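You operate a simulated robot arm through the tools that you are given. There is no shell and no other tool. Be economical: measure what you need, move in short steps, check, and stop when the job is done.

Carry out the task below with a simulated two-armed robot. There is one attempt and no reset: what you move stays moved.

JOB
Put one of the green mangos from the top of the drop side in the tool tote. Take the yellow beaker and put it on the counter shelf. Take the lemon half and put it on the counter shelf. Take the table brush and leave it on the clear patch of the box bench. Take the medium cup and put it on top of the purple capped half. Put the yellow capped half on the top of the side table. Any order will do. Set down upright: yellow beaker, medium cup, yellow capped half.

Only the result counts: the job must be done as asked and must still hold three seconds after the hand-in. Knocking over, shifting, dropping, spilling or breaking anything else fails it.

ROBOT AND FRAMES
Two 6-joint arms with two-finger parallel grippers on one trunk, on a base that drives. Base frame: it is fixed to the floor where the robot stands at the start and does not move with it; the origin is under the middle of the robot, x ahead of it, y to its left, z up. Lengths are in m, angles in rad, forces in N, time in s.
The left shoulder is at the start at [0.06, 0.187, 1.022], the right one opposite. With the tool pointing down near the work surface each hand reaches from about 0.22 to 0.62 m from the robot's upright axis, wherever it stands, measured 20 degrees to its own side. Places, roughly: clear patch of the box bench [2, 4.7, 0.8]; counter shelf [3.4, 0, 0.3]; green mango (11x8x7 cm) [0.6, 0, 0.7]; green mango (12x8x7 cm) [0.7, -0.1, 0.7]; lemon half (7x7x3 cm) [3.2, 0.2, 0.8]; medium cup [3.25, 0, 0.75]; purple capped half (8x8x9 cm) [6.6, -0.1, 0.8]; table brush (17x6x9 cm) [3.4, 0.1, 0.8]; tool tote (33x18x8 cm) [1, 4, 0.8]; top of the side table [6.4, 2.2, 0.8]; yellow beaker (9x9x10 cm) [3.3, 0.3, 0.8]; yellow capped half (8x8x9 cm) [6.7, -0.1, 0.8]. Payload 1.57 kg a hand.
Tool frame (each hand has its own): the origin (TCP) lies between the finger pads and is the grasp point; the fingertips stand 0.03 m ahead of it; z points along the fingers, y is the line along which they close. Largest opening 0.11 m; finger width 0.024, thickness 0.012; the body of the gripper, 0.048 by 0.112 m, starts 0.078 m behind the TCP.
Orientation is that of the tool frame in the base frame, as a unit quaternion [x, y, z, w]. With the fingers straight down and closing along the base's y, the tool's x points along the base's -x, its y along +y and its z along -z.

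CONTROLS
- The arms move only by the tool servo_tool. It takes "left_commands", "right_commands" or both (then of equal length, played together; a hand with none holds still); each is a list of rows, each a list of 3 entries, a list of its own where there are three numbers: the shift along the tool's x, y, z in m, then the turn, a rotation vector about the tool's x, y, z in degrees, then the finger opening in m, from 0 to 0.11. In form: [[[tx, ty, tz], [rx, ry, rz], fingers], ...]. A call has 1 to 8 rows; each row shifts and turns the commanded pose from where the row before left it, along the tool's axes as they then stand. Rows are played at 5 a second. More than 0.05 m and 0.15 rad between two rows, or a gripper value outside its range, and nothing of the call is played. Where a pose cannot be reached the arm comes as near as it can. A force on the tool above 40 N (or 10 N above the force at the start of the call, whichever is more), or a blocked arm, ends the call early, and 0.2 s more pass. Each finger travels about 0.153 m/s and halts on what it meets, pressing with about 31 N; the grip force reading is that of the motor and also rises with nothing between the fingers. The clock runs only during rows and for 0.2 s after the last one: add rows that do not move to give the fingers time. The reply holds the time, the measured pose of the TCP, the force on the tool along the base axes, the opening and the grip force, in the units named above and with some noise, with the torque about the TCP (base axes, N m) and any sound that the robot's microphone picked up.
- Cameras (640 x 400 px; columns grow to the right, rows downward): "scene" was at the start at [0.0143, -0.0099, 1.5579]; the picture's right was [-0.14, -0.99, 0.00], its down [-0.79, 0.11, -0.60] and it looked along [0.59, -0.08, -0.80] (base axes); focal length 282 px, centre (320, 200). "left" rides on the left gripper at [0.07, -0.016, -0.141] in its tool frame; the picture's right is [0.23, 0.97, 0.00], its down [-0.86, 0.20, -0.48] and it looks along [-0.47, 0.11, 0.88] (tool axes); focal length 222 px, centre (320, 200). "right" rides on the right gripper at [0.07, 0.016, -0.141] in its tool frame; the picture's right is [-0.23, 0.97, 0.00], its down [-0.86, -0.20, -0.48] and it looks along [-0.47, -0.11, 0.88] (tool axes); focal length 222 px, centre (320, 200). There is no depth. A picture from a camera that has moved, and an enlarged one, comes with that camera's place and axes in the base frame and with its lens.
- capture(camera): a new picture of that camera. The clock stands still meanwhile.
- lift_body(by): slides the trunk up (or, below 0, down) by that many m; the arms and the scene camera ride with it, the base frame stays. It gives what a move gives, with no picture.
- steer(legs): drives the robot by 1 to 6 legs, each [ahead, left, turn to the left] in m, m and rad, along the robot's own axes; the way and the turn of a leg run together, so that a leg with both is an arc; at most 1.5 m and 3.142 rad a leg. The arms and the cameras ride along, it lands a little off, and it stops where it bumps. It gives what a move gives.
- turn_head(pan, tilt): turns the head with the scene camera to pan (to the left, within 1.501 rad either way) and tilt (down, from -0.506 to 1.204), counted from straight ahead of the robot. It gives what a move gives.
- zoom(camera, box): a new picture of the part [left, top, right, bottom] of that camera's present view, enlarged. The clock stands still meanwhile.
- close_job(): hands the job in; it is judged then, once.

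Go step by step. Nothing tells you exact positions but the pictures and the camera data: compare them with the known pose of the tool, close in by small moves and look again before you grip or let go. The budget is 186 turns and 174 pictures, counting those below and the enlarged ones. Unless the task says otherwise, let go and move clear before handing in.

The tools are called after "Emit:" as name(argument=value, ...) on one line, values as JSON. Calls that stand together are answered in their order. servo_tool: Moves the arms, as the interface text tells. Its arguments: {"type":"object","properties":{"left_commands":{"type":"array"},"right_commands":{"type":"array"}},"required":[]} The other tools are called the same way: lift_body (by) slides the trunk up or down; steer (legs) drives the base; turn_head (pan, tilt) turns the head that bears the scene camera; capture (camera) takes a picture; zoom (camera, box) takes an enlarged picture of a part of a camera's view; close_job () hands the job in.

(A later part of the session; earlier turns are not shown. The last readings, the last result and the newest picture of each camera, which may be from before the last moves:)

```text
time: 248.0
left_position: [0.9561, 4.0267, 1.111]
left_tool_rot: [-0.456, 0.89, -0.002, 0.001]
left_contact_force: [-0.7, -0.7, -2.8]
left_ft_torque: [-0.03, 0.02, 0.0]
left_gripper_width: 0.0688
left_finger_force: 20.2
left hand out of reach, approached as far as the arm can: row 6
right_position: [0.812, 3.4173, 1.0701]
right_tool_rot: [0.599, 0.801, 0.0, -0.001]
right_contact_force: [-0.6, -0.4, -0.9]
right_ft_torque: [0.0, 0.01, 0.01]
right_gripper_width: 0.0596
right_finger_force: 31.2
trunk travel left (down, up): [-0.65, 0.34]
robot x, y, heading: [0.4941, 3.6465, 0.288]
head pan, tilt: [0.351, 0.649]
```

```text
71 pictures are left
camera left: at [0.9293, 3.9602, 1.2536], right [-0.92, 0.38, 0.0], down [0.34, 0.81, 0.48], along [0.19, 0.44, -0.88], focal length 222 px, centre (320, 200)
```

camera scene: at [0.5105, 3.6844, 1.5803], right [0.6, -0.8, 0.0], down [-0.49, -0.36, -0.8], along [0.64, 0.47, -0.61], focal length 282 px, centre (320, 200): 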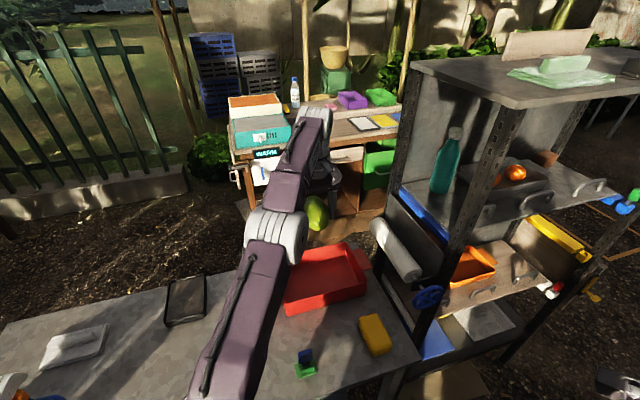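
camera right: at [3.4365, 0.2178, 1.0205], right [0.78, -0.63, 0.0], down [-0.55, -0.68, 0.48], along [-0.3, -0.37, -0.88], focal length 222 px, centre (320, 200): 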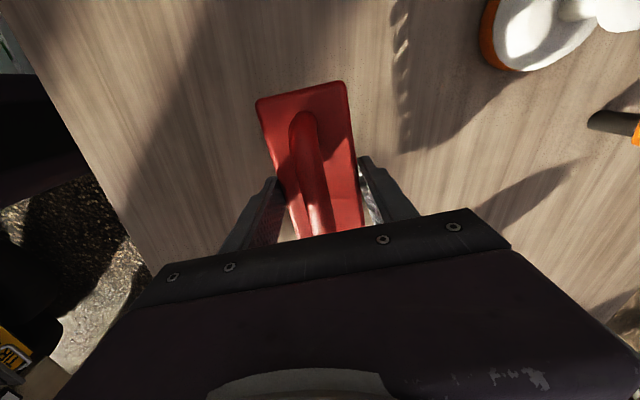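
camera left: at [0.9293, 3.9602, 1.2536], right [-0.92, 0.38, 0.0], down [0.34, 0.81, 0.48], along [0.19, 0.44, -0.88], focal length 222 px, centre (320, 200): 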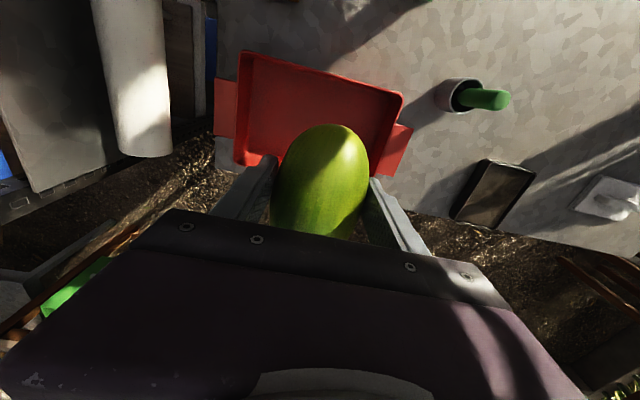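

The tote's centre is directly beneath the mango. I'll descend most of the way.

Emit:
servo_tool(left_commands=[[[0, 0, 0.04], [0, 0, 0], 0], [[0, 0, 0.04], [0, 0, 0], 0], [[0, 0, 0.04], [0, 0, 0], 0], [[0, 0, 0.04], [0, 0, 0], 0], [[0, 0, 0.04], [0, 0, 0], 0], [[0, 0, 0.02], [0, 0, 0], 0], [[0, 0, 0], [0, 0, 0], 0]])

Emit:
capture(camera="scene")

Emit:
capture(camera="left")

```text
time: 249.6
left_position: [0.957, 4.0258, 0.8929]
left_tool_rot: [-0.458, 0.889, -0.001, 0.001]
left_contact_force: [0.1, -0.6, -2.3]
left_ft_torque: [-0.04, 0.0, 0.02]
left_gripper_width: 0.0686
left_finger_force: 20.2
right_position: [0.8119, 3.4184, 1.0694]
right_tool_rot: [0.599, 0.801, 0.0, 0.0]
right_contact_force: [-1.5, -0.7, -2.0]
right_ft_torque: [0.07, 0.05, -0.03]
right_gripper_width: 0.0593
right_finger_force: 30.9
trunk travel left (down, up): [-0.65, 0.34]
robot x, y, heading: [0.4973, 3.6503, 0.282]
head pan, tilt: [0.351, 0.649]
```

```text
70 pictures are left
camera scene: at [0.51, 3.6841, 1.5803], right [0.6, -0.8, 0.0], down [-0.49, -0.36, -0.8], along [0.64, 0.47, -0.6], focal length 282 px, centre (320, 200)
```

scene: 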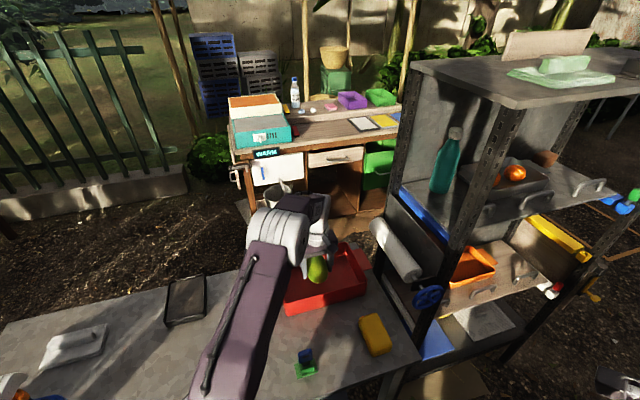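

```text
69 pictures are left
camera left: at [0.93, 3.96, 1.0343], right [-0.92, 0.38, 0.0], down [0.33, 0.81, 0.48], along [0.19, 0.44, -0.88], focal length 222 px, centre (320, 200)
```

left: 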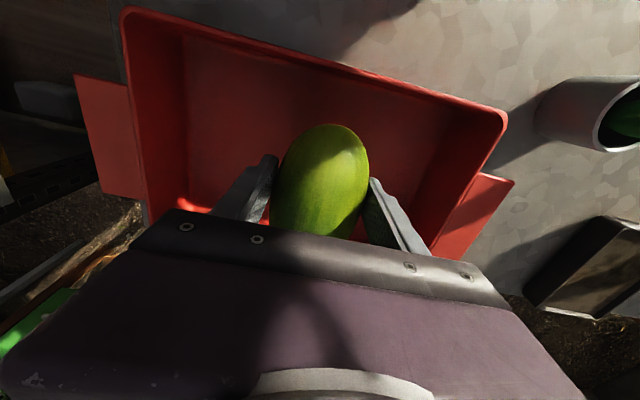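

The mango is inside the tote's outline. I'll lower in small steps until it touches.

Emit:
servo_tool(left_commands=[[[0.008, 0, 0.02], [0, 0, 0], 0], [[0, 0, 0.015], [0, 0, 0], 0], [[0, 0, 0.005], [0, 0, 0], 0], [[0, 0, 0], [0, 0, 0], 0]])

Emit:
servo_tool(left_commands=[[[0, 0, 0.006], [0, 0, 0], 0], [[0, 0, 0.004], [0, 0, 0], 0], [[0, 0, 0], [0, 0, 0], 0]])

Emit:
servo_tool(left_commands=[[[0, 0, 0.004], [0, 0, 0], 0], [[0, 0, 0.004], [0, 0, 0], 0], [[0, 0, 0], [0, 0, 0], 0]])

```text
time: 250.6
left_position: [0.9532, 4.02, 0.8532]
left_tool_rot: [-0.457, 0.889, -0.001, 0.002]
left_contact_force: [0.6, 0.2, -3.3]
left_ft_torque: [-0.01, -0.02, -0.01]
left_gripper_width: 0.0686
left_finger_force: 19.8
right_position: [0.8122, 3.4171, 1.0696]
right_tool_rot: [0.599, 0.801, 0.0, 0.0]
right_contact_force: [0.1, 0.2, -1.3]
right_ft_torque: [0.01, 0.04, 0.02]
right_gripper_width: 0.0593
right_finger_force: 30.8
trunk travel left (down, up): [-0.65, 0.34]
robot x, y, heading: [0.4949, 3.6439, 0.285]
head pan, tilt: [0.351, 0.649]
```

```text
time: 251.4
left_position: [0.9539, 4.0208, 0.8434]
left_tool_rot: [-0.457, 0.89, -0.001, 0.002]
left_contact_force: [-0.4, -0.5, -1.6]
left_ft_torque: [-0.03, 0.01, 0.01]
left_gripper_width: 0.0687
left_finger_force: 19.9
right_position: [0.8116, 3.4172, 1.07]
right_tool_rot: [0.599, 0.801, 0.0, 0.0]
right_contact_force: [0.1, 0.0, -0.7]
right_ft_torque: [0.02, 0.02, -0.04]
right_gripper_width: 0.0595
right_finger_force: 31.6
trunk travel left (down, up): [-0.65, 0.34]
robot x, y, heading: [0.4993, 3.6502, 0.286]
head pan, tilt: [0.351, 0.649]
```

```text
time: 252.2
left_position: [0.9528, 4.0186, 0.8374]
left_tool_rot: [-0.457, 0.889, -0.001, 0.005]
left_contact_force: [5.1, 0.6, 20.5]
left_ft_torque: [0.21, -0.2, -0.06]
left_gripper_width: 0.0691
left_finger_force: 19.8
right_position: [0.8107, 3.4157, 1.0712]
right_tool_rot: [0.599, 0.801, 0.0, 0.0]
right_contact_force: [-0.6, -0.4, -1.4]
right_ft_torque: [0.0, 0.01, -0.02]
right_gripper_width: 0.0596
right_finger_force: 31.5
trunk travel left (down, up): [-0.65, 0.34]
robot x, y, heading: [0.4976, 3.6482, 0.284]
head pan, tilt: [0.351, 0.649]
```

The mango rests on the tote floor (20 N up). I'll ease off, open, and rise.

Emit:
servo_tool(left_commands=[[[0, 0, -0.004], [0, 0, 0], 0.06], [[0, 0, 0], [0, 0, 0], 0.08], [[0, 0, 0], [0, 0, 0], 0.1], [[0, 0, 0], [0, 0, 0], 0.105], [[0, 0, -0.02], [0, 0, 0], 0.105], [[0, 0, -0.04], [0, 0, 0], 0.105], [[0, 0, -0.04], [0, 0, 0], 0.105], [[0, 0, -0.04], [0, 0, 0], 0.105]])

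Emit:
servo_tool(left_commands=[[[0, 0, -0.04], [0, 0, 0], 0.105], [[0, 0, -0.04], [0, 0, 0], 0.105], [[0, 0, -0.04], [0, 0, 0], 0.105], [[0, 0, 0], [0, 0, 0], 0.105]])

Emit:
capture(camera="left")

```text
time: 254.0
left_position: [0.9515, 4.0192, 0.9791]
left_tool_rot: [-0.456, 0.89, -0.001, 0.001]
left_contact_force: [-0.4, 0.3, -0.8]
left_ft_torque: [0.0, 0.01, 0.01]
left_gripper_width: 0.1048
left_finger_force: 0.0
right_position: [0.8117, 3.4161, 1.0706]
right_tool_rot: [0.599, 0.801, 0.0, 0.0]
right_contact_force: [0.4, 0.0, -1.1]
right_ft_torque: [0.05, -0.02, -0.01]
right_gripper_width: 0.0592
right_finger_force: 31.1
trunk travel left (down, up): [-0.65, 0.34]
robot x, y, heading: [0.4959, 3.6505, 0.287]
head pan, tilt: [0.351, 0.649]
```

```text
time: 255.0
left_position: [0.949, 4.0194, 1.0997]
left_tool_rot: [-0.457, 0.889, -0.001, 0.002]
left_contact_force: [0.3, -0.1, 0.0]
left_ft_torque: [0.0, 0.0, -0.01]
left_gripper_width: 0.1052
left_finger_force: 0.0
right_position: [0.8111, 3.4172, 1.0705]
right_tool_rot: [0.599, 0.801, 0.0, 0.0]
right_contact_force: [-0.5, 0.3, -1.6]
right_ft_torque: [0.04, -0.02, 0.01]
right_gripper_width: 0.0593
right_finger_force: 31.1
trunk travel left (down, up): [-0.65, 0.34]
robot x, y, heading: [0.4984, 3.6509, 0.288]
head pan, tilt: [0.351, 0.649]
```

```text
68 pictures are left
camera left: at [0.9238, 3.9538, 1.2415], right [-0.92, 0.38, 0.0], down [0.33, 0.81, 0.48], along [0.19, 0.44, -0.88], focal length 222 px, centre (320, 200)
```

left: 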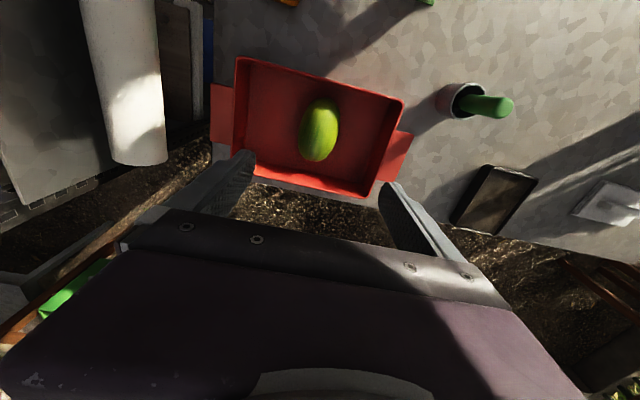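

The mango lies in the tote. I'll draw the left arm back and look at the rack and box bench to plan the way.

Emit:
servo_tool(left_commands=[[[0.0224, 0.0395, 0], [0, 0, 0], 0.1], [[0.0224, 0.0395, 0], [0, 0, 0], 0.1], [[0.0224, 0.0395, 0], [0, 0, 0], 0.1], [[0.0224, 0.0395, 0], [0, 0, 0], 0.1], [[0.0224, 0.0395, 0], [0, 0, 0], 0.1], [[0, 0, 0], [0, 0, 0], 0.1]])

Emit:
steer(legs=[[-0.1, -0.6, 0], [0.8, -0.35, 0], [0.8, 0.1, 0.5]])

Emit:
turn_head(pan=0.6, tilt=0.45)

Emit:
capture(camera="scene")

```text
time: 256.4
left_position: [0.7247, 4.0441, 1.0979]
left_tool_rot: [-0.457, 0.89, -0.001, 0.002]
left_contact_force: [-0.6, 0.1, -0.2]
left_ft_torque: [0.01, 0.04, 0.0]
left_gripper_width: 0.0998
left_finger_force: 0.1
right_position: [0.8128, 3.4168, 1.0698]
right_tool_rot: [0.599, 0.801, 0.0, 0.0]
right_contact_force: [1.2, -0.3, -1.5]
right_ft_torque: [0.06, 0.01, 0.01]
right_gripper_width: 0.0593
right_finger_force: 30.5
trunk travel left (down, up): [-0.65, 0.34]
robot x, y, heading: [0.4932, 3.6479, 0.283]
head pan, tilt: [0.351, 0.649]
```

```text
time: 263.3
left_position: [1.5532, 3.3459, 1.0984]
left_tool_rot: [-0.463, 0.886, -0.001, -0.011]
left_contact_force: [-2.2, -9.0, 1.2]
left_ft_torque: [-0.18, 0.02, -0.49]
left_gripper_width: 0.1025
left_finger_force: 1.4
right_position: [1.6599, 2.7255, 1.0694]
right_tool_rot: [0.591, 0.807, 0.001, -0.001]
right_contact_force: [0.3, 0.3, -1.4]
right_ft_torque: [0.04, 0.02, -0.02]
right_gripper_width: 0.0593
right_finger_force: 30.5
trunk travel left (down, up): [-0.65, 0.34]
robot x, y, heading: [1.3374, 2.9555, 0.305]
head pan, tilt: [0.351, 0.649]
stopped in leg 2: the force on the tool passed its limit at 47 N (the readings are from after the stop); the commanded pose is now the measured one
```

```text
time: 264.1
left_position: [1.5515, 3.3471, 1.0974]
left_tool_rot: [-0.463, 0.886, -0.003, -0.008]
left_contact_force: [-1.8, -11.2, -1.2]
left_ft_torque: [-0.21, -0.12, -0.56]
left_gripper_width: 0.1044
left_finger_force: 2.5
right_position: [1.6576, 2.7271, 1.0694]
right_tool_rot: [0.59, 0.807, 0.001, 0.0]
right_contact_force: [1.0, 0.1, -1.5]
right_ft_torque: [0.02, 0.02, 0.02]
right_gripper_width: 0.0592
right_finger_force: 30.9
trunk travel left (down, up): [-0.65, 0.34]
robot x, y, heading: [1.3407, 2.9515, 0.309]
head pan, tilt: [0.6, 0.45]
```

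```text
67 pictures are left
camera scene: at [1.3376, 3.005, 1.5982], right [0.79, -0.62, 0.0], down [-0.27, -0.34, -0.9], along [0.55, 0.71, -0.43], focal length 282 px, centre (320, 200)
```

scene: 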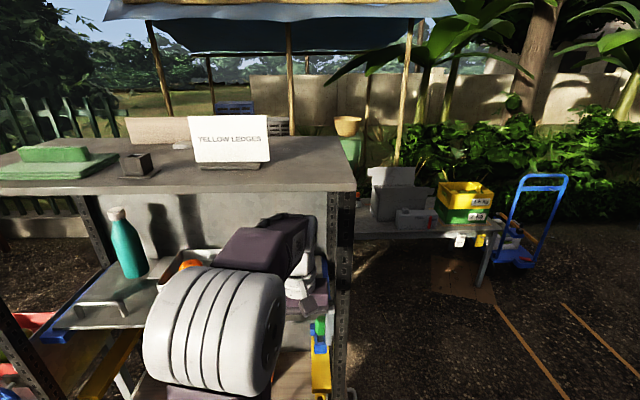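

My left hand has bumped the rack: I misjudged its front line. I'll look closely before retreating.

Emit:
zoom(camera="scene", box=[200, 170, 380, 400])

Emit:
capture(camera="left")

```text
1.74 times, centred on (290, 285) of scene
camera zoom: at [1.3376, 3.005, 1.5982], right [0.79, -0.62, 0.0], down [-0.27, -0.34, -0.9], along [0.55, 0.71, -0.43], focal length 490 px, centre (372, 52)
```

zoom: 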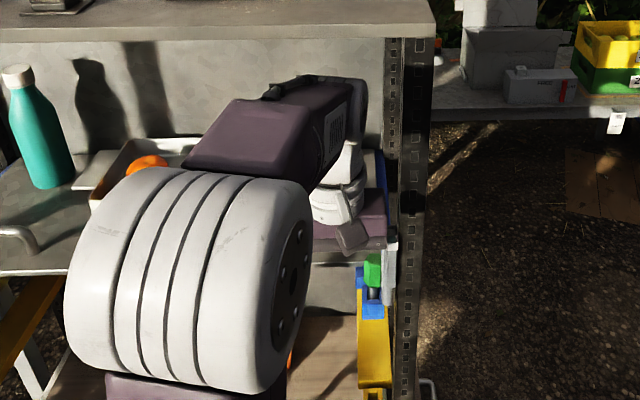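

```text
65 pictures are left
camera left: at [1.5291, 3.2822, 1.2412], right [-0.93, 0.37, 0.01], down [0.33, 0.82, 0.46], along [0.16, 0.43, -0.89], focal length 222 px, centre (320, 200)
```

left: 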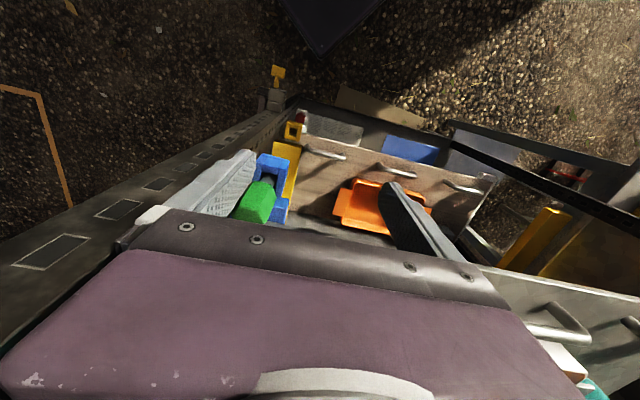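

The left gripper lightly presses the rack's right front post from the inside. I'll reverse exactly along the path I came, a little first.

Emit:
steer(legs=[[-0.055, 0.025, 0]])

Emit:
capture(camera="left")

```text
time: 265.1
left_position: [1.4947, 3.3569, 1.0972]
left_tool_rot: [-0.463, 0.887, -0.003, -0.01]
left_contact_force: [0.2, -0.4, 0.6]
left_ft_torque: [0.01, 0.0, -0.02]
left_gripper_width: 0.0999
left_finger_force: 0.0
right_position: [1.5995, 2.7361, 1.0704]
right_tool_rot: [0.591, 0.807, -0.001, -0.001]
right_contact_force: [-0.2, -0.3, -0.5]
right_ft_torque: [0.03, -0.02, 0.01]
right_gripper_width: 0.0593
right_finger_force: 31.3
trunk travel left (down, up): [-0.65, 0.34]
robot x, y, heading: [1.2753, 2.9623, 0.309]
head pan, tilt: [0.6, 0.45]
```

```text
64 pictures are left
camera left: at [1.472, 3.2921, 1.2401], right [-0.93, 0.37, 0.01], down [0.33, 0.82, 0.46], along [0.16, 0.43, -0.89], focal length 222 px, centre (320, 200)
```

left: 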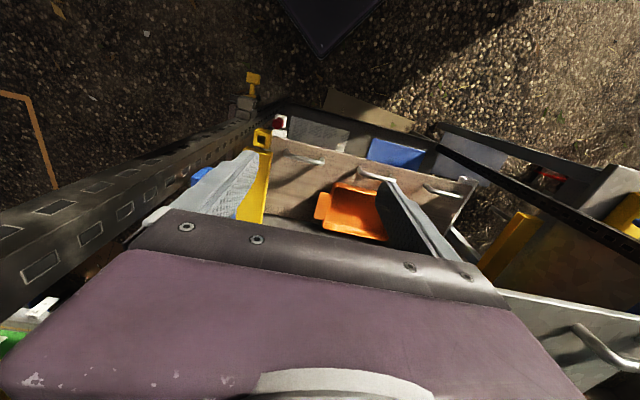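

Contact is gone. I'll continue back along the same line until the hand is out of the rack.

Emit:
steer(legs=[[-0.27, 0.12, 0]])

Emit:
capture(camera="scene")

Emit:
capture(camera="left")

```text
time: 267.1
left_position: [1.2031, 3.3943, 1.0969]
left_tool_rot: [-0.463, 0.886, -0.002, -0.009]
left_contact_force: [-0.3, 0.5, -0.1]
left_ft_torque: [-0.02, 0.01, -0.02]
left_gripper_width: 0.1002
left_finger_force: 0.0
right_position: [1.3071, 2.7725, 1.0706]
right_tool_rot: [0.592, 0.806, 0.0, 0.0]
right_contact_force: [-0.4, -0.1, -1.0]
right_ft_torque: [0.0, -0.01, -0.01]
right_gripper_width: 0.0593
right_finger_force: 30.8
trunk travel left (down, up): [-0.65, 0.34]
robot x, y, heading: [0.9893, 2.9999, 0.307]
head pan, tilt: [0.6, 0.45]
```

```text
63 pictures are left
camera scene: at [0.9888, 3.0536, 1.5982], right [0.79, -0.62, 0.0], down [-0.27, -0.34, -0.9], along [0.56, 0.71, -0.44], focal length 282 px, centre (320, 200)
```

scene: 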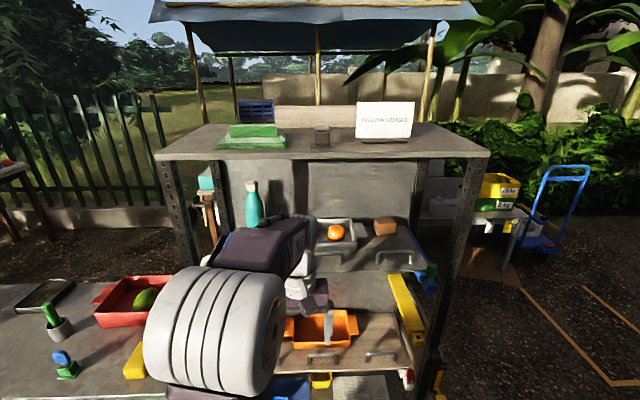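

```text
62 pictures are left
camera left: at [1.1805, 3.33, 1.2404], right [-0.93, 0.37, 0.01], down [0.33, 0.82, 0.46], along [0.16, 0.43, -0.89], focal length 222 px, centre (320, 200)
```

left: 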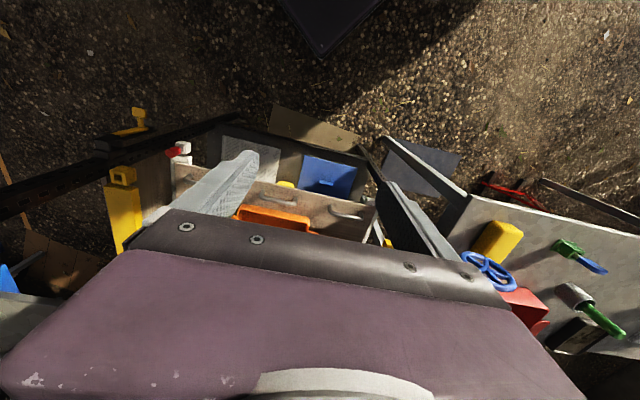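

I see the rack now: its front runs from (1.09,3.76) to (1.63,3.33), and nothing on it appears displaced. I'll back away south, bring both hands close in front, and check the rack once more.

Emit:
steer(legs=[[-0.12, -0.38, 0]])

Emit:
servo_tool(left_commands=[[[0.0044, -0.032, 0], [0, 0, 0], 0.1], [[0.0044, -0.032, 0], [0, 0, 0], 0.1], [[0.0044, -0.032, 0], [0, 0, 0], 0.1], [[0.0044, -0.032, 0], [0, 0, 0], 0.1], [[0.0044, -0.032, 0], [0, 0, 0], 0.1], [[0, 0, 0], [0, 0, 0], 0.1]], right_commands=[[[0.03, 0.033, 0], [0, 0, 0], 0.0], [[0.03, 0.033, 0], [0, 0, 0], 0.0], [[0.03, 0.033, 0], [0, 0, 0], 0.0], [[0.03, 0.033, 0], [0, 0, 0], 0.0], [[0.03, 0.033, 0], [0, 0, 0], 0.0], [[0, 0, 0], [0, 0, 0], 0.0]])

Emit:
turn_head(pan=0.9, tilt=0.45)

Emit:
capture(camera="scene")

```text
time: 269.6
left_position: [1.2047, 2.989, 1.0973]
left_tool_rot: [-0.463, 0.886, -0.003, -0.009]
left_contact_force: [0.3, 0.7, -0.2]
left_ft_torque: [0.02, 0.03, 0.01]
left_gripper_width: 0.1
left_finger_force: 0.1
right_position: [1.3095, 2.3681, 1.071]
right_tool_rot: [0.59, 0.807, -0.001, 0.0]
right_contact_force: [-0.4, 1.1, -0.8]
right_ft_torque: [0.03, 0.04, 0.04]
right_gripper_width: 0.0593
right_finger_force: 31.2
trunk travel left (down, up): [-0.65, 0.34]
robot x, y, heading: [0.9886, 2.5904, 0.302]
head pan, tilt: [0.6, 0.45]
```

```text
time: 271.0
left_position: [1.3233, 2.8788, 1.0967]
left_tool_rot: [-0.464, 0.886, -0.002, -0.009]
left_contact_force: [-0.6, 0.1, -0.6]
left_ft_torque: [0.04, -0.01, -0.01]
left_gripper_width: 0.1001
left_finger_force: 0.1
right_position: [1.4183, 2.5596, 1.0695]
right_tool_rot: [0.591, 0.807, 0.001, 0.001]
right_contact_force: [-0.5, 0.3, -1.1]
right_ft_torque: [0.04, 0.03, 0.01]
right_gripper_width: 0.0594
right_finger_force: 31.0
trunk travel left (down, up): [-0.65, 0.34]
robot x, y, heading: [0.9869, 2.5926, 0.306]
head pan, tilt: [0.6, 0.45]
```

```text
time: 271.8
left_position: [1.3232, 2.8793, 1.0978]
left_tool_rot: [-0.463, 0.886, -0.003, -0.009]
left_contact_force: [0.3, 0.1, 0.1]
left_ft_torque: [-0.02, 0.03, -0.01]
left_gripper_width: 0.1001
left_finger_force: 0.1
right_position: [1.4209, 2.5592, 1.0705]
right_tool_rot: [0.591, 0.807, 0.001, 0.0]
right_contact_force: [-0.4, 0.7, -1.2]
right_ft_torque: [0.02, -0.01, -0.01]
right_gripper_width: 0.0594
right_finger_force: 30.7
trunk travel left (down, up): [-0.65, 0.34]
robot x, y, heading: [0.9893, 2.5917, 0.306]
head pan, tilt: [0.901, 0.45]
```

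```text
61 pictures are left
camera scene: at [0.9655, 2.6614, 1.5982], right [0.93, -0.36, 0.0], down [-0.16, -0.41, -0.9], along [0.32, 0.84, -0.44], focal length 282 px, centre (320, 200)
```

scene: 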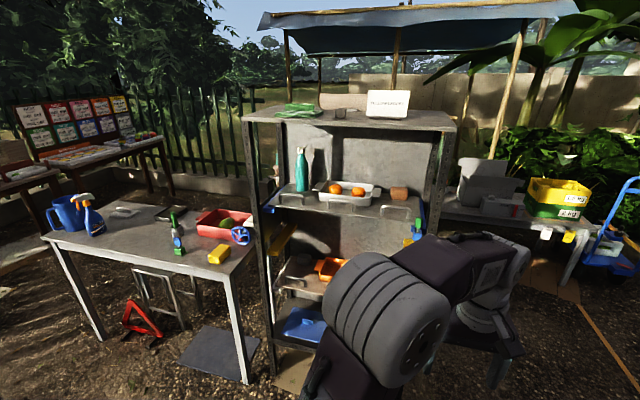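

The rack and its contents look as before, and the mango is in the tote. I'll now turn and circle round the rack's right end toward the box bench.

Emit:
steer(legs=[[0, 0, 0.664], [0.357, -0.858, 0], [0.8, 0.066, 0]])

Emit:
turn_head(pan=0.2, tilt=0.55)

Emit:
capture(camera="scene")

```text
time: 282.5
left_position: [2.3804, 3.5657, 1.0973]
left_tool_rot: [0.73, -0.683, 0.006, 0.008]
left_contact_force: [0.2, 0.5, 0.6]
left_ft_torque: [0.02, -0.02, 0.01]
left_gripper_width: 0.1001
left_finger_force: 0.1
right_position: [2.6566, 3.3747, 1.0701]
right_tool_rot: [0.29, 0.957, -0.001, -0.001]
right_contact_force: [0.2, -0.6, -1.5]
right_ft_torque: [0.02, 0.0, 0.01]
right_gripper_width: 0.0594
right_finger_force: 31.1
trunk travel left (down, up): [-0.65, 0.34]
robot x, y, heading: [2.2951, 3.132, 0.975]
head pan, tilt: [0.901, 0.45]
```

```text
time: 283.5
left_position: [2.3817, 3.5644, 1.0975]
left_tool_rot: [0.73, -0.683, 0.006, 0.007]
left_contact_force: [-0.6, -0.6, -0.2]
left_ft_torque: [0.01, -0.02, 0.0]
left_gripper_width: 0.0999
left_finger_force: 0.0
right_position: [2.6547, 3.3753, 1.07]
right_tool_rot: [0.291, 0.957, 0.0, 0.0]
right_contact_force: [0.7, -0.1, -2.1]
right_ft_torque: [-0.01, 0.04, 0.01]
right_gripper_width: 0.0592
right_finger_force: 31.3
trunk travel left (down, up): [-0.65, 0.34]
robot x, y, heading: [2.3024, 3.134, 0.981]
head pan, tilt: [0.201, 0.55]
```

```text
60 pictures are left
camera scene: at [2.2992, 3.1671, 1.5891], right [0.93, -0.38, 0.0], down [-0.2, -0.48, -0.85], along [0.32, 0.79, -0.52], focal length 282 px, centre (320, 200)
```

scene: 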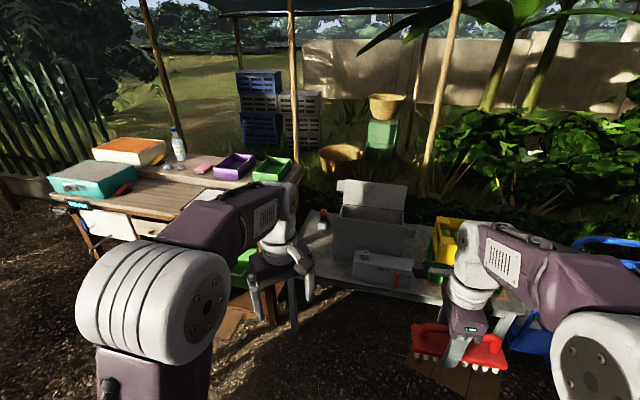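

I can see the corridor between the rack and the box bench, with the bench's clear patch near (2.0, 4.77). I'll follow it in, keeping to its middle.

Emit:
steer(legs=[[0.52, 0.276, 0], [0.132, 0.522, 0]])

Emit:
turn_head(pan=0.1, tilt=0.7)

Emit:
capture(camera="scene")

```text
time: 289.6
left_position: [2.091, 4.5561, 1.0979]
left_tool_rot: [0.728, -0.685, 0.005, 0.007]
left_contact_force: [-0.4, 0.5, 0.4]
left_ft_torque: [-0.01, -0.01, 0.0]
left_gripper_width: 0.1002
left_finger_force: 0.1
right_position: [2.3637, 4.3651, 1.0699]
right_tool_rot: [0.294, 0.956, 0.0, 0.001]
right_contact_force: [-0.5, -0.6, -1.4]
right_ft_torque: [0.03, 0.05, 0.01]
right_gripper_width: 0.0593
right_finger_force: 30.8
trunk travel left (down, up): [-0.65, 0.34]
robot x, y, heading: [2.0032, 4.1236, 0.975]
head pan, tilt: [0.201, 0.55]
```

```text
time: 290.3
left_position: [2.0896, 4.5562, 1.098]
left_tool_rot: [0.728, -0.686, 0.005, 0.008]
left_contact_force: [0.4, 0.4, 0.0]
left_ft_torque: [0.0, 0.02, -0.03]
left_gripper_width: 0.1001
left_finger_force: 0.1
right_position: [2.3623, 4.3649, 1.0695]
right_tool_rot: [0.294, 0.956, 0.0, 0.002]
right_contact_force: [-0.4, -0.3, -2.3]
right_ft_torque: [0.03, 0.0, 0.0]
right_gripper_width: 0.0594
right_finger_force: 30.8
trunk travel left (down, up): [-0.65, 0.34]
robot x, y, heading: [2.0009, 4.1258, 0.974]
head pan, tilt: [0.099, 0.7]
```

```text
59 pictures are left
camera scene: at [2.0107, 4.1504, 1.576], right [0.88, -0.48, 0.0], down [-0.31, -0.57, -0.77], along [0.36, 0.67, -0.64], focal length 282 px, centre (320, 200)
```

scene: 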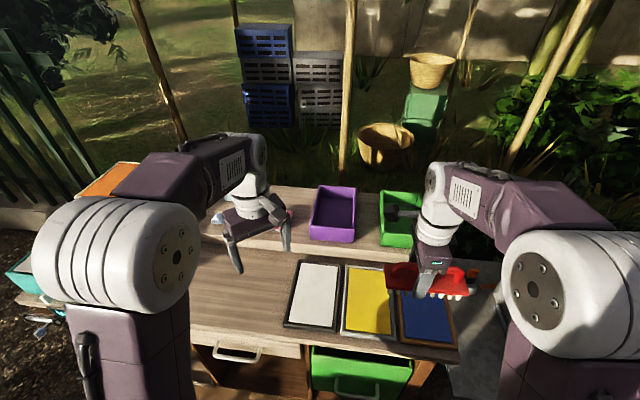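

The clear patch left of the white mat centres near (1.98, 4.73). I'll slide left along the bench so the brush hand comes over it.

Emit:
steer(legs=[[0.03, 0.36, 0]])

Emit:
capture(camera="scene")

Emit:
capture(camera="right")

```text
time: 292.6
left_position: [1.8147, 4.7807, 1.0972]
left_tool_rot: [0.726, -0.687, 0.005, 0.008]
left_contact_force: [0.4, 0.5, -0.2]
left_ft_torque: [-0.03, 0.02, -0.02]
left_gripper_width: 0.0999
left_finger_force: 0.0
right_position: [2.0873, 4.5889, 1.0694]
right_tool_rot: [0.295, 0.956, 0.0, -0.001]
right_contact_force: [-0.2, -0.4, -0.7]
right_ft_torque: [0.01, -0.01, -0.02]
right_gripper_width: 0.0595
right_finger_force: 30.9
trunk travel left (down, up): [-0.65, 0.34]
robot x, y, heading: [1.7269, 4.3494, 0.971]
head pan, tilt: [0.099, 0.7]
```

```text
58 pictures are left
camera scene: at [1.7351, 4.3746, 1.576], right [0.88, -0.48, 0.0], down [-0.31, -0.56, -0.76], along [0.37, 0.67, -0.64], focal length 282 px, centre (320, 200)
```

scene: 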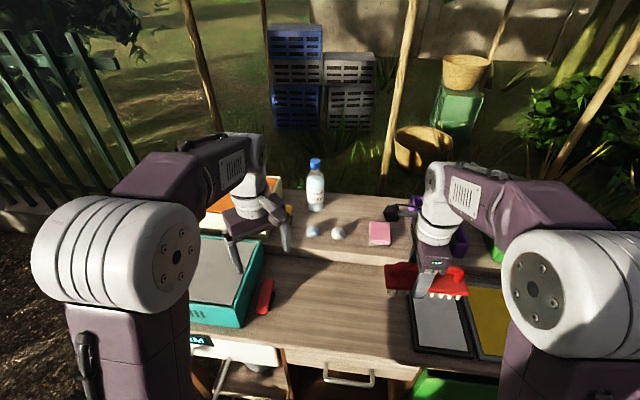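

```text
57 pictures are left
camera right: at [2.0395, 4.641, 1.2103], right [0.74, 0.68, 0.0], down [0.59, -0.65, 0.48], along [0.32, -0.35, -0.88], focal length 222 px, centre (320, 200)
```

right: 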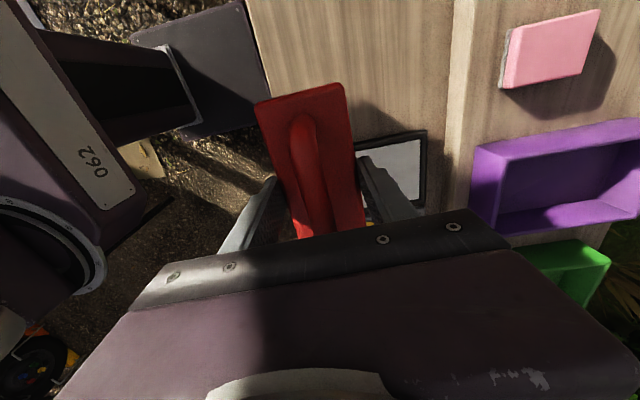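

The patch is free, about 0.4 m wide, centred near (2.01, 4.745). I'll shift the left hand aside and bring the brush over the patch.

Emit:
servo_tool(left_commands=[[[-0.0245, 0.0317, 0], [0, 0, 0], 0.1], [[-0.0245, 0.0317, 0], [0, 0, 0], 0.1], [[-0.0245, 0.0317, 0], [0, 0, 0], 0.1], [[0, 0, 0], [0, 0, 0], 0.1], [[0, 0, 0], [0, 0, 0], 0.1]], right_commands=[[[0.0, 0.0213, 0], [0, 0, 0], 0.0], [[0.038, 0.0213, 0], [0, 0, 0], 0.0], [[0.038, 0.0213, 0], [0, 0, 0], 0.0], [[0.038, 0.0213, 0], [0, 0, 0], 0.0], [[0.038, 0, 0], [0, 0, 0], 0.0]])

Emit:
servo_tool(right_commands=[[[0, 0, 0.04], [0, 0, 0], 0.0], [[0, 0, 0.04], [0, 0, 0], 0.0], [[0, 0, 0.04], [0, 0, 0], 0.0], [[0, 0, 0], [0, 0, 0], 0.0]])

Emit:
capture(camera="scene")

Emit:
capture(camera="right")

```text
time: 293.8
left_position: [1.7125, 4.8487, 1.0971]
left_tool_rot: [0.726, -0.687, 0.005, 0.008]
left_contact_force: [0.2, 0.6, 1.4]
left_ft_torque: [-0.03, -0.05, -0.01]
left_gripper_width: 0.1
left_finger_force: 0.1
right_position: [2.0092, 4.7451, 1.0684]
right_tool_rot: [0.296, 0.955, -0.001, 0.001]
right_contact_force: [-0.4, -0.2, -0.8]
right_ft_torque: [0.04, 0.03, -0.02]
right_gripper_width: 0.0591
right_finger_force: 31.6
trunk travel left (down, up): [-0.65, 0.34]
robot x, y, heading: [1.7278, 4.3461, 0.965]
head pan, tilt: [0.099, 0.7]
```

```text
time: 294.8
left_position: [1.7139, 4.8485, 1.099]
left_tool_rot: [0.727, -0.687, 0.006, 0.007]
left_contact_force: [0.5, -1.3, -0.4]
left_ft_torque: [-0.03, 0.01, 0.03]
left_gripper_width: 0.1002
left_finger_force: 0.0
right_position: [2.0084, 4.7441, 0.9493]
right_tool_rot: [0.295, 0.955, 0.0, 0.0]
right_contact_force: [0.8, -0.2, -0.4]
right_ft_torque: [0.02, 0.0, -0.02]
right_gripper_width: 0.0589
right_finger_force: 30.4
trunk travel left (down, up): [-0.65, 0.34]
robot x, y, heading: [1.7299, 4.3493, 0.97]
head pan, tilt: [0.099, 0.7]
```

```text
56 pictures are left
camera scene: at [1.7344, 4.3748, 1.576], right [0.88, -0.48, 0.0], down [-0.31, -0.57, -0.76], along [0.37, 0.67, -0.64], focal length 282 px, centre (320, 200)
```

scene: 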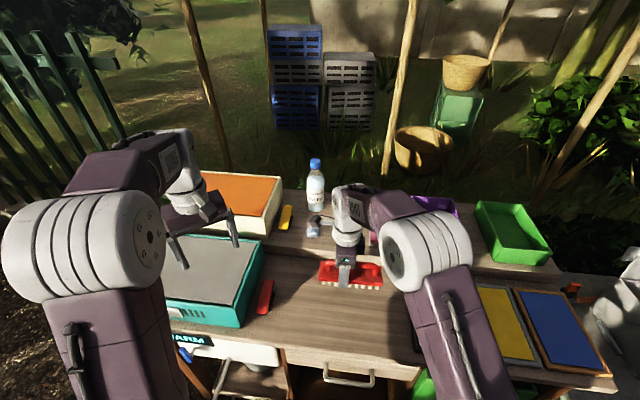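

```text
55 pictures are left
camera right: at [1.9612, 4.7977, 1.0899], right [0.74, 0.68, 0.0], down [0.59, -0.65, 0.48], along [0.32, -0.35, -0.88], focal length 222 px, centre (320, 200)
```

right: 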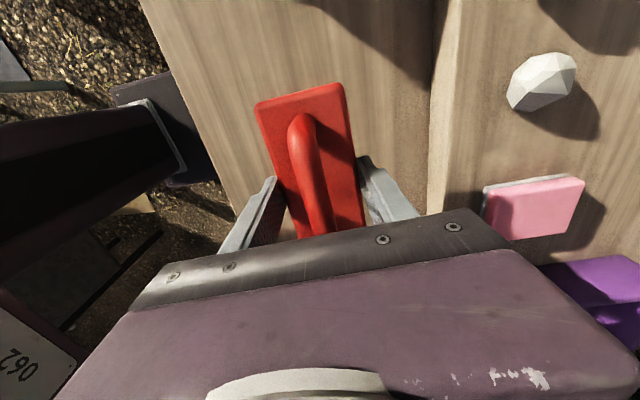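

The brush is over the patch with room on all sides. I'll lower it and feel for contact.

Emit:
servo_tool(right_commands=[[[0, 0, 0.04], [0, 0, 0], 0.0], [[0, 0, 0.04], [0, 0, 0], 0.0], [[0, 0, 0.012], [0, 0, 0], 0.0], [[0, 0, 0], [0, 0, 0], 0.0]])

Emit:
servo_tool(right_commands=[[[0, 0, 0.006], [0, 0, 0], 0.0], [[0, 0, 0.004], [0, 0, 0], 0.0], [[0, 0, 0], [0, 0, 0], 0.0]])

Emit:
servo_tool(right_commands=[[[0, 0, 0.004], [0, 0, 0], 0.0], [[0, 0, 0.003], [0, 0, 0], 0.0], [[0, 0, 0], [0, 0, 0], 0.0]])

```text
time: 295.8
left_position: [1.7146, 4.8482, 1.0972]
left_tool_rot: [0.727, -0.687, 0.006, 0.007]
left_contact_force: [-0.9, -0.2, 0.9]
left_ft_torque: [0.0, 0.03, 0.02]
left_gripper_width: 0.1001
left_finger_force: 0.1
right_position: [2.0099, 4.7445, 0.8561]
right_tool_rot: [0.296, 0.955, 0.001, -0.001]
right_contact_force: [-0.3, 0.6, 0.0]
right_ft_torque: [0.04, -0.01, 0.03]
right_gripper_width: 0.0594
right_finger_force: 31.2
trunk travel left (down, up): [-0.65, 0.34]
robot x, y, heading: [1.7283, 4.3467, 0.973]
head pan, tilt: [0.099, 0.7]
```

```text
time: 296.6
left_position: [1.7148, 4.8489, 1.0967]
left_tool_rot: [0.727, -0.687, 0.005, 0.008]
left_contact_force: [-0.3, 0.8, -0.1]
left_ft_torque: [0.0, 0.02, -0.01]
left_gripper_width: 0.1001
left_finger_force: 0.0
right_position: [2.0105, 4.746, 0.8467]
right_tool_rot: [0.296, 0.955, 0.0, 0.0]
right_contact_force: [0.1, -0.1, -1.2]
right_ft_torque: [0.04, 0.05, -0.01]
right_gripper_width: 0.0595
right_finger_force: 31.2
trunk travel left (down, up): [-0.65, 0.34]
robot x, y, heading: [1.7288, 4.3484, 0.973]
head pan, tilt: [0.099, 0.7]
```

```text
time: 297.4
left_position: [1.714, 4.8477, 1.0983]
left_tool_rot: [0.727, -0.687, 0.005, 0.006]
left_contact_force: [0.0, 0.2, 0.2]
left_ft_torque: [-0.02, -0.01, 0.01]
left_gripper_width: 0.0998
left_finger_force: 0.0
right_position: [2.0092, 4.7438, 0.8438]
right_tool_rot: [0.296, 0.955, 0.004, 0.0]
right_contact_force: [2.8, 2.0, 29.0]
right_ft_torque: [0.09, -0.05, -0.01]
right_gripper_width: 0.0597
right_finger_force: 31.7
trunk travel left (down, up): [-0.65, 0.34]
robot x, y, heading: [1.7293, 4.3487, 0.972]
head pan, tilt: [0.099, 0.7]
```

The brush rests on the bench. I'll ease off, open, and rise clear.

Emit:
servo_tool(right_commands=[[[0, 0, -0.004], [0, 0, 0], 0.055], [[0, 0, 0], [0, 0, 0], 0.07], [[0, 0, 0], [0, 0, 0], 0.09], [[0, 0, 0], [0, 0, 0], 0.1], [[0, 0, -0.02], [0, 0, 0], 0.1], [[0, 0, -0.04], [0, 0, 0], 0.1], [[0, 0, -0.04], [0, 0, 0], 0.1], [[0, 0, -0.04], [0, 0, 0], 0.1]])

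Emit:
servo_tool(right_commands=[[[0, 0, -0.04], [0, 0, 0], 0.1], [[0, -0.01, -0.04], [0, 0, 0], 0.1], [[0, -0.04, 0], [0, 0, 0], 0.1], [[0, -0.04, 0], [0, 0, 0], 0.1], [[0, 0, 0], [0, 0, 0], 0.1]])

Emit:
capture(camera="scene")

```text
time: 299.2
left_position: [1.7137, 4.8483, 1.0965]
left_tool_rot: [0.726, -0.687, 0.005, 0.007]
left_contact_force: [0.1, 0.5, -0.6]
left_ft_torque: [0.01, -0.01, -0.04]
left_gripper_width: 0.1001
left_finger_force: 0.0
right_position: [2.0067, 4.7454, 0.9862]
right_tool_rot: [0.296, 0.955, 0.002, -0.001]
right_contact_force: [0.4, -0.2, 0.0]
right_ft_torque: [-0.01, 0.0, -0.02]
right_gripper_width: 0.1001
right_finger_force: 0.1
trunk travel left (down, up): [-0.65, 0.34]
robot x, y, heading: [1.7286, 4.3512, 0.969]
head pan, tilt: [0.099, 0.7]
```

```text
time: 300.4
left_position: [1.716, 4.8496, 1.097]
left_tool_rot: [0.726, -0.687, 0.004, 0.008]
left_contact_force: [1.0, 0.6, -0.7]
left_ft_torque: [-0.01, -0.03, -0.01]
left_gripper_width: 0.0999
left_finger_force: 0.1
right_position: [1.9579, 4.6704, 1.065]
right_tool_rot: [0.296, 0.955, -0.002, 0.0]
right_contact_force: [0.9, 0.4, 0.1]
right_ft_torque: [-0.04, 0.02, 0.0]
right_gripper_width: 0.1
right_finger_force: 0.0
trunk travel left (down, up): [-0.65, 0.34]
robot x, y, heading: [1.7277, 4.3478, 0.969]
head pan, tilt: [0.099, 0.7]
```

```text
54 pictures are left
camera scene: at [1.7352, 4.3761, 1.576], right [0.88, -0.48, 0.0], down [-0.31, -0.57, -0.76], along [0.37, 0.67, -0.64], focal length 282 px, centre (320, 200)
```

scene: 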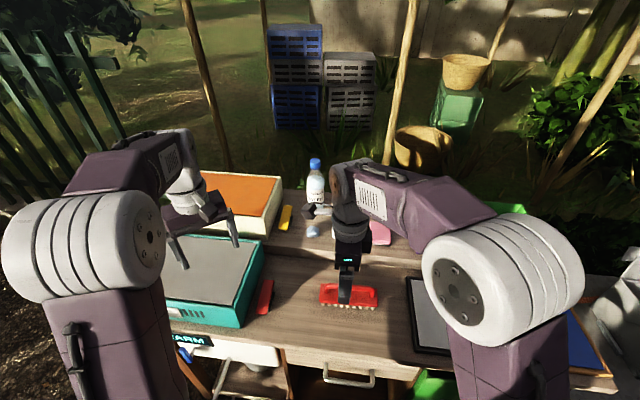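

The brush stands on the clear patch. I'll bring the left hand back in and retrace my path out past the rack toward the counter.

Emit:
servo_tool(left_commands=[[[0.0245, -0.0317, 0], [0, 0, 0], 0.1], [[0.0245, -0.0317, 0], [0, 0, 0], 0.1], [[0.0245, -0.0317, 0], [0, 0, 0], 0.1]], right_commands=[[[-0.04, 0, 0], [0, 0, 0], 0.1], [[-0.04, 0, 0], [0, 0, 0], 0.1], [[-0.04, 0, 0], [0, 0, 0], 0.1]])

Emit:
steer(legs=[[-0.034, -0.353, 0], [-0.126, -0.523, 0], [-0.52, -0.285, 0]])

Emit:
steer(legs=[[-0.6, -0.716, 0], [-0.373, -1.276, 0], [0, 0, -0.08]])

Emit:
turn_head(pan=-0.9, tilt=0.4)

Emit:
capture(camera="scene")

```text
time: 301.2
left_position: [1.8152, 4.777, 1.0975]
left_tool_rot: [0.727, -0.686, 0.005, 0.008]
left_contact_force: [-0.7, -0.2, 1.0]
left_ft_torque: [0.03, 0.01, -0.01]
left_gripper_width: 0.0997
left_finger_force: 0.1
right_position: [2.058, 4.602, 1.066]
right_tool_rot: [0.295, 0.956, 0.0, -0.001]
right_contact_force: [0.7, -0.4, 0.0]
right_ft_torque: [0.01, 0.03, -0.03]
right_gripper_width: 0.1002
right_finger_force: 0.1
trunk travel left (down, up): [-0.65, 0.34]
robot x, y, heading: [1.7263, 4.3469, 0.977]
head pan, tilt: [0.099, 0.7]
```

```text
time: 309.2
left_position: [2.3972, 3.5572, 1.0969]
left_tool_rot: [0.73, -0.683, 0.005, 0.006]
left_contact_force: [0.0, 0.0, 0.4]
left_ft_torque: [0.0, 0.0, -0.01]
left_gripper_width: 0.1001
left_finger_force: 0.1
right_position: [2.6423, 3.3843, 1.0661]
right_tool_rot: [0.29, 0.957, 0.001, 0.0]
right_contact_force: [-0.2, -0.6, -0.1]
right_ft_torque: [0.0, 0.0, 0.0]
right_gripper_width: 0.1002
right_finger_force: 0.0
trunk travel left (down, up): [-0.65, 0.34]
robot x, y, heading: [2.3147, 3.126, 0.979]
head pan, tilt: [0.099, 0.7]
```

```text
time: 320.9
left_position: [3.5325, 1.6061, 1.0979]
left_tool_rot: [-0.69, 0.724, -0.006, -0.008]
left_contact_force: [-0.5, 0.3, -0.1]
left_ft_torque: [-0.02, 0.01, 0.02]
left_gripper_width: 0.1001
left_finger_force: 0.0
right_position: [3.7568, 1.4041, 1.0661]
right_tool_rot: [0.345, 0.939, -0.001, 0.001]
right_contact_force: [1.3, -0.1, 0.0]
right_ft_torque: [-0.01, 0.03, 0.02]
right_gripper_width: 0.1001
right_finger_force: 0.0
trunk travel left (down, up): [-0.65, 0.34]
robot x, y, heading: [3.4036, 1.1857, 0.866]
head pan, tilt: [0.099, 0.7]
```

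```text
time: 322.1
left_position: [3.5324, 1.6053, 1.097]
left_tool_rot: [-0.69, 0.724, -0.005, -0.007]
left_contact_force: [0.1, 0.5, -0.4]
left_ft_torque: [-0.01, 0.0, 0.03]
left_gripper_width: 0.0996
left_finger_force: 0.0
right_position: [3.7567, 1.4032, 1.0653]
right_tool_rot: [0.345, 0.939, -0.001, 0.0]
right_contact_force: [1.1, -0.3, -0.8]
right_ft_torque: [0.01, 0.04, -0.01]
right_gripper_width: 0.1
right_finger_force: 0.1
trunk travel left (down, up): [-0.65, 0.34]
robot x, y, heading: [3.4027, 1.1823, 0.87]
head pan, tilt: [-0.901, 0.4]
```

```text
53 pictures are left
camera scene: at [3.4566, 1.1376, 1.6028], right [-0.03, -1.0, 0.0], down [-0.39, 0.01, -0.92], along [0.92, -0.03, -0.39], focal length 282 px, centre (320, 200)
```

scene: 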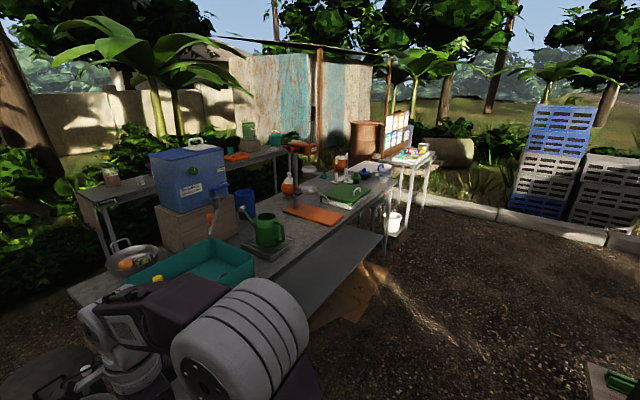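

The white small table ahead-right (near (6.6,-0.1)) should hold the capped halves, and the side table lies behind the long grey table. Now I'll back through the gap to the counter and turn to fetch the cup.

Emit:
steer(legs=[[-0.77, 0.02, 0], [0, 0, -1.33]])

Emit:
turn_head(pan=-0.3, tilt=0.85)

Emit:
capture(camera="scene")

```text
time: 329.5
left_position: [3.3334, 0.5937, 1.0967]
left_tool_rot: [-0.115, 0.993, 0.001, -0.009]
left_contact_force: [-0.3, -0.3, 0.1]
left_ft_torque: [0.01, 0.02, 0.02]
left_gripper_width: 0.1
left_finger_force: 0.1
right_position: [3.2017, 0.3222, 1.0654]
right_tool_rot: [0.84, 0.542, 0.0, 0.0]
right_contact_force: [0.1, -0.2, -0.9]
right_ft_torque: [-0.02, -0.01, 0.01]
right_gripper_width: 0.0999
right_finger_force: 0.0
trunk travel left (down, up): [-0.65, 0.34]
robot x, y, heading: [2.8955, 0.6079, -0.426]
head pan, tilt: [-0.901, 0.4]
```

```text
time: 330.5
left_position: [3.3346, 0.5943, 1.097]
left_tool_rot: [-0.115, 0.993, 0.001, -0.008]
left_contact_force: [-1.0, -0.4, -0.4]
left_ft_torque: [0.03, 0.02, 0.0]
left_gripper_width: 0.0999
left_finger_force: 0.0
right_position: [3.2032, 0.3235, 1.0648]
right_tool_rot: [0.841, 0.542, 0.0, 0.0]
right_contact_force: [-0.5, 0.2, 0.7]
right_ft_torque: [0.02, 0.02, 0.02]
right_gripper_width: 0.1
right_finger_force: 0.1
trunk travel left (down, up): [-0.65, 0.34]
robot x, y, heading: [2.8957, 0.603, -0.427]
head pan, tilt: [-0.3, 0.85]
```

```text
52 pictures are left
camera scene: at [2.9002, 0.5779, 1.5638], right [-0.66, -0.75, 0.0], down [-0.56, 0.5, -0.66], along [0.49, -0.44, -0.75], focal length 282 px, centre (320, 200)
```

scene: 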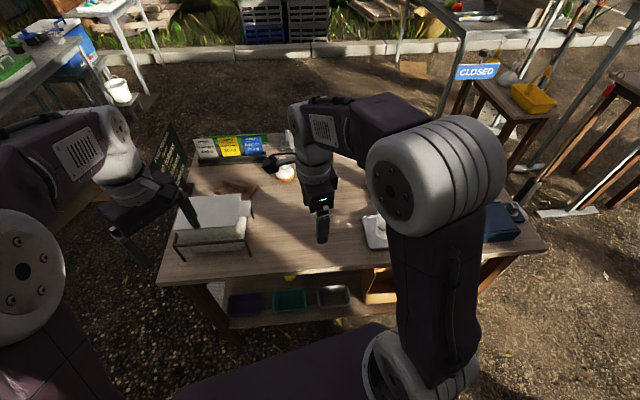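

The cup is hidden behind my right elbow in this view; I'll use the right wrist camera.

Emit:
servo_tool(right_commands=[[[-0.04, 0.01, 0], [0, 0, 0], 0.11], [[-0.04, 0.01, 0], [0, 0, 0], 0.11], [[-0.04, 0.01, 0], [0, 0, 0], 0.11], [[0, 0, 0], [0, 0, 0], 0.11]])

Emit:
capture(camera="right")

```text
time: 331.5
left_position: [3.3331, 0.5945, 1.0965]
left_tool_rot: [-0.115, 0.993, 0.0, -0.008]
left_contact_force: [0.2, -0.7, 0.4]
left_ft_torque: [-0.01, -0.02, 0.0]
left_gripper_width: 0.1
left_finger_force: 0.1
right_position: [3.1773, 0.2024, 1.0661]
right_tool_rot: [0.841, 0.541, -0.001, 0.0]
right_contact_force: [-0.6, -0.1, -0.4]
right_ft_torque: [0.0, -0.04, -0.01]
right_gripper_width: 0.11
right_finger_force: 0.2
trunk travel left (down, up): [-0.65, 0.34]
robot x, y, heading: [2.8935, 0.6035, -0.425]
head pan, tilt: [-0.3, 0.85]
```

```text
51 pictures are left
camera right: at [3.2222, 0.2595, 1.2063], right [0.79, -0.61, 0.0], down [-0.53, -0.7, 0.48], along [-0.29, -0.38, -0.88], focal length 222 px, centre (320, 200)
```

right: 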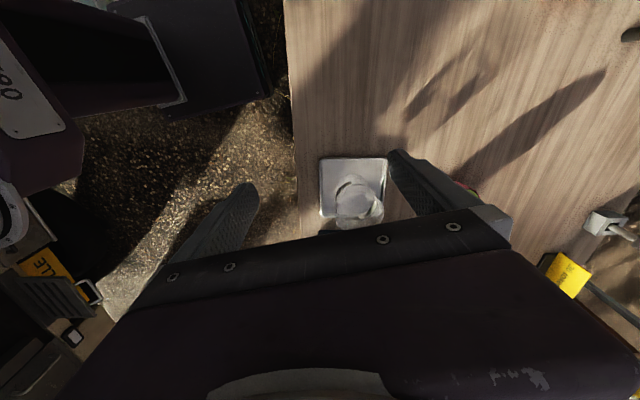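

The cup appears near (3.165, 0.087). I'll move above it and check again.

Emit:
servo_tool(right_commands=[[[-0.038, 0.011, 0], [0, 0, 0], 0.11], [[-0.038, 0.011, 0], [0, 0, 0], 0.11], [[-0.038, 0.011, 0.02], [0, 0, 0], 0.11], [[0, 0, 0], [0, 0, 0], 0.11]])

Emit:
capture(camera="right")

Emit:
zoom(camera="scene", box=[300, 140, 480, 290])

```text
time: 332.5
left_position: [3.3335, 0.5937, 1.0966]
left_tool_rot: [-0.115, 0.993, 0.0, -0.009]
left_contact_force: [0.2, 0.5, -1.1]
left_ft_torque: [-0.03, -0.02, 0.04]
left_gripper_width: 0.0999
left_finger_force: 0.1
right_position: [3.1627, 0.0857, 1.0466]
right_tool_rot: [0.84, 0.542, -0.001, 0.0]
right_contact_force: [0.1, 0.2, 0.5]
right_ft_torque: [-0.02, -0.03, -0.04]
right_gripper_width: 0.1101
right_finger_force: 0.0
trunk travel left (down, up): [-0.65, 0.34]
robot x, y, heading: [2.8979, 0.6057, -0.425]
head pan, tilt: [-0.3, 0.85]
```

```text
50 pictures are left
camera right: at [3.2062, 0.1422, 1.1862], right [0.79, -0.61, 0.0], down [-0.53, -0.7, 0.48], along [-0.29, -0.38, -0.88], focal length 222 px, centre (320, 200)
```

right: 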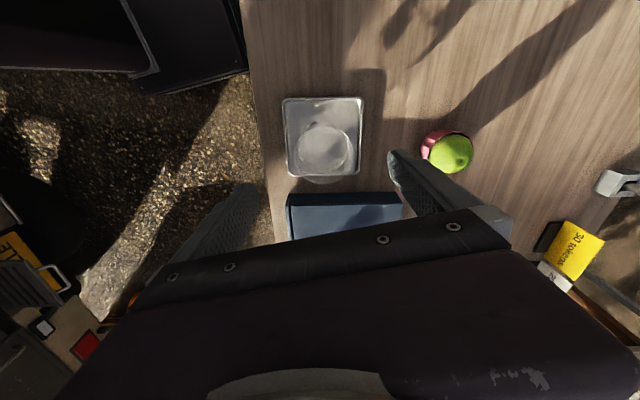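

```text
2.67 times, centred on (390, 215) of scene
camera zoom: at [2.9001, 0.5789, 1.5638], right [-0.66, -0.75, 0.0], down [-0.56, 0.5, -0.66], along [0.49, -0.44, -0.75], focal length 751 px, centre (133, 160)
```

zoom: 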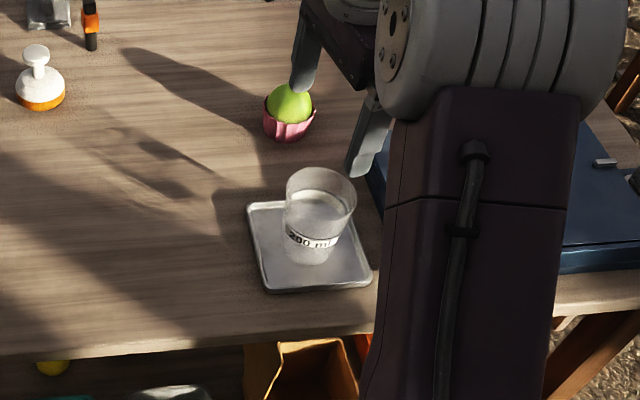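

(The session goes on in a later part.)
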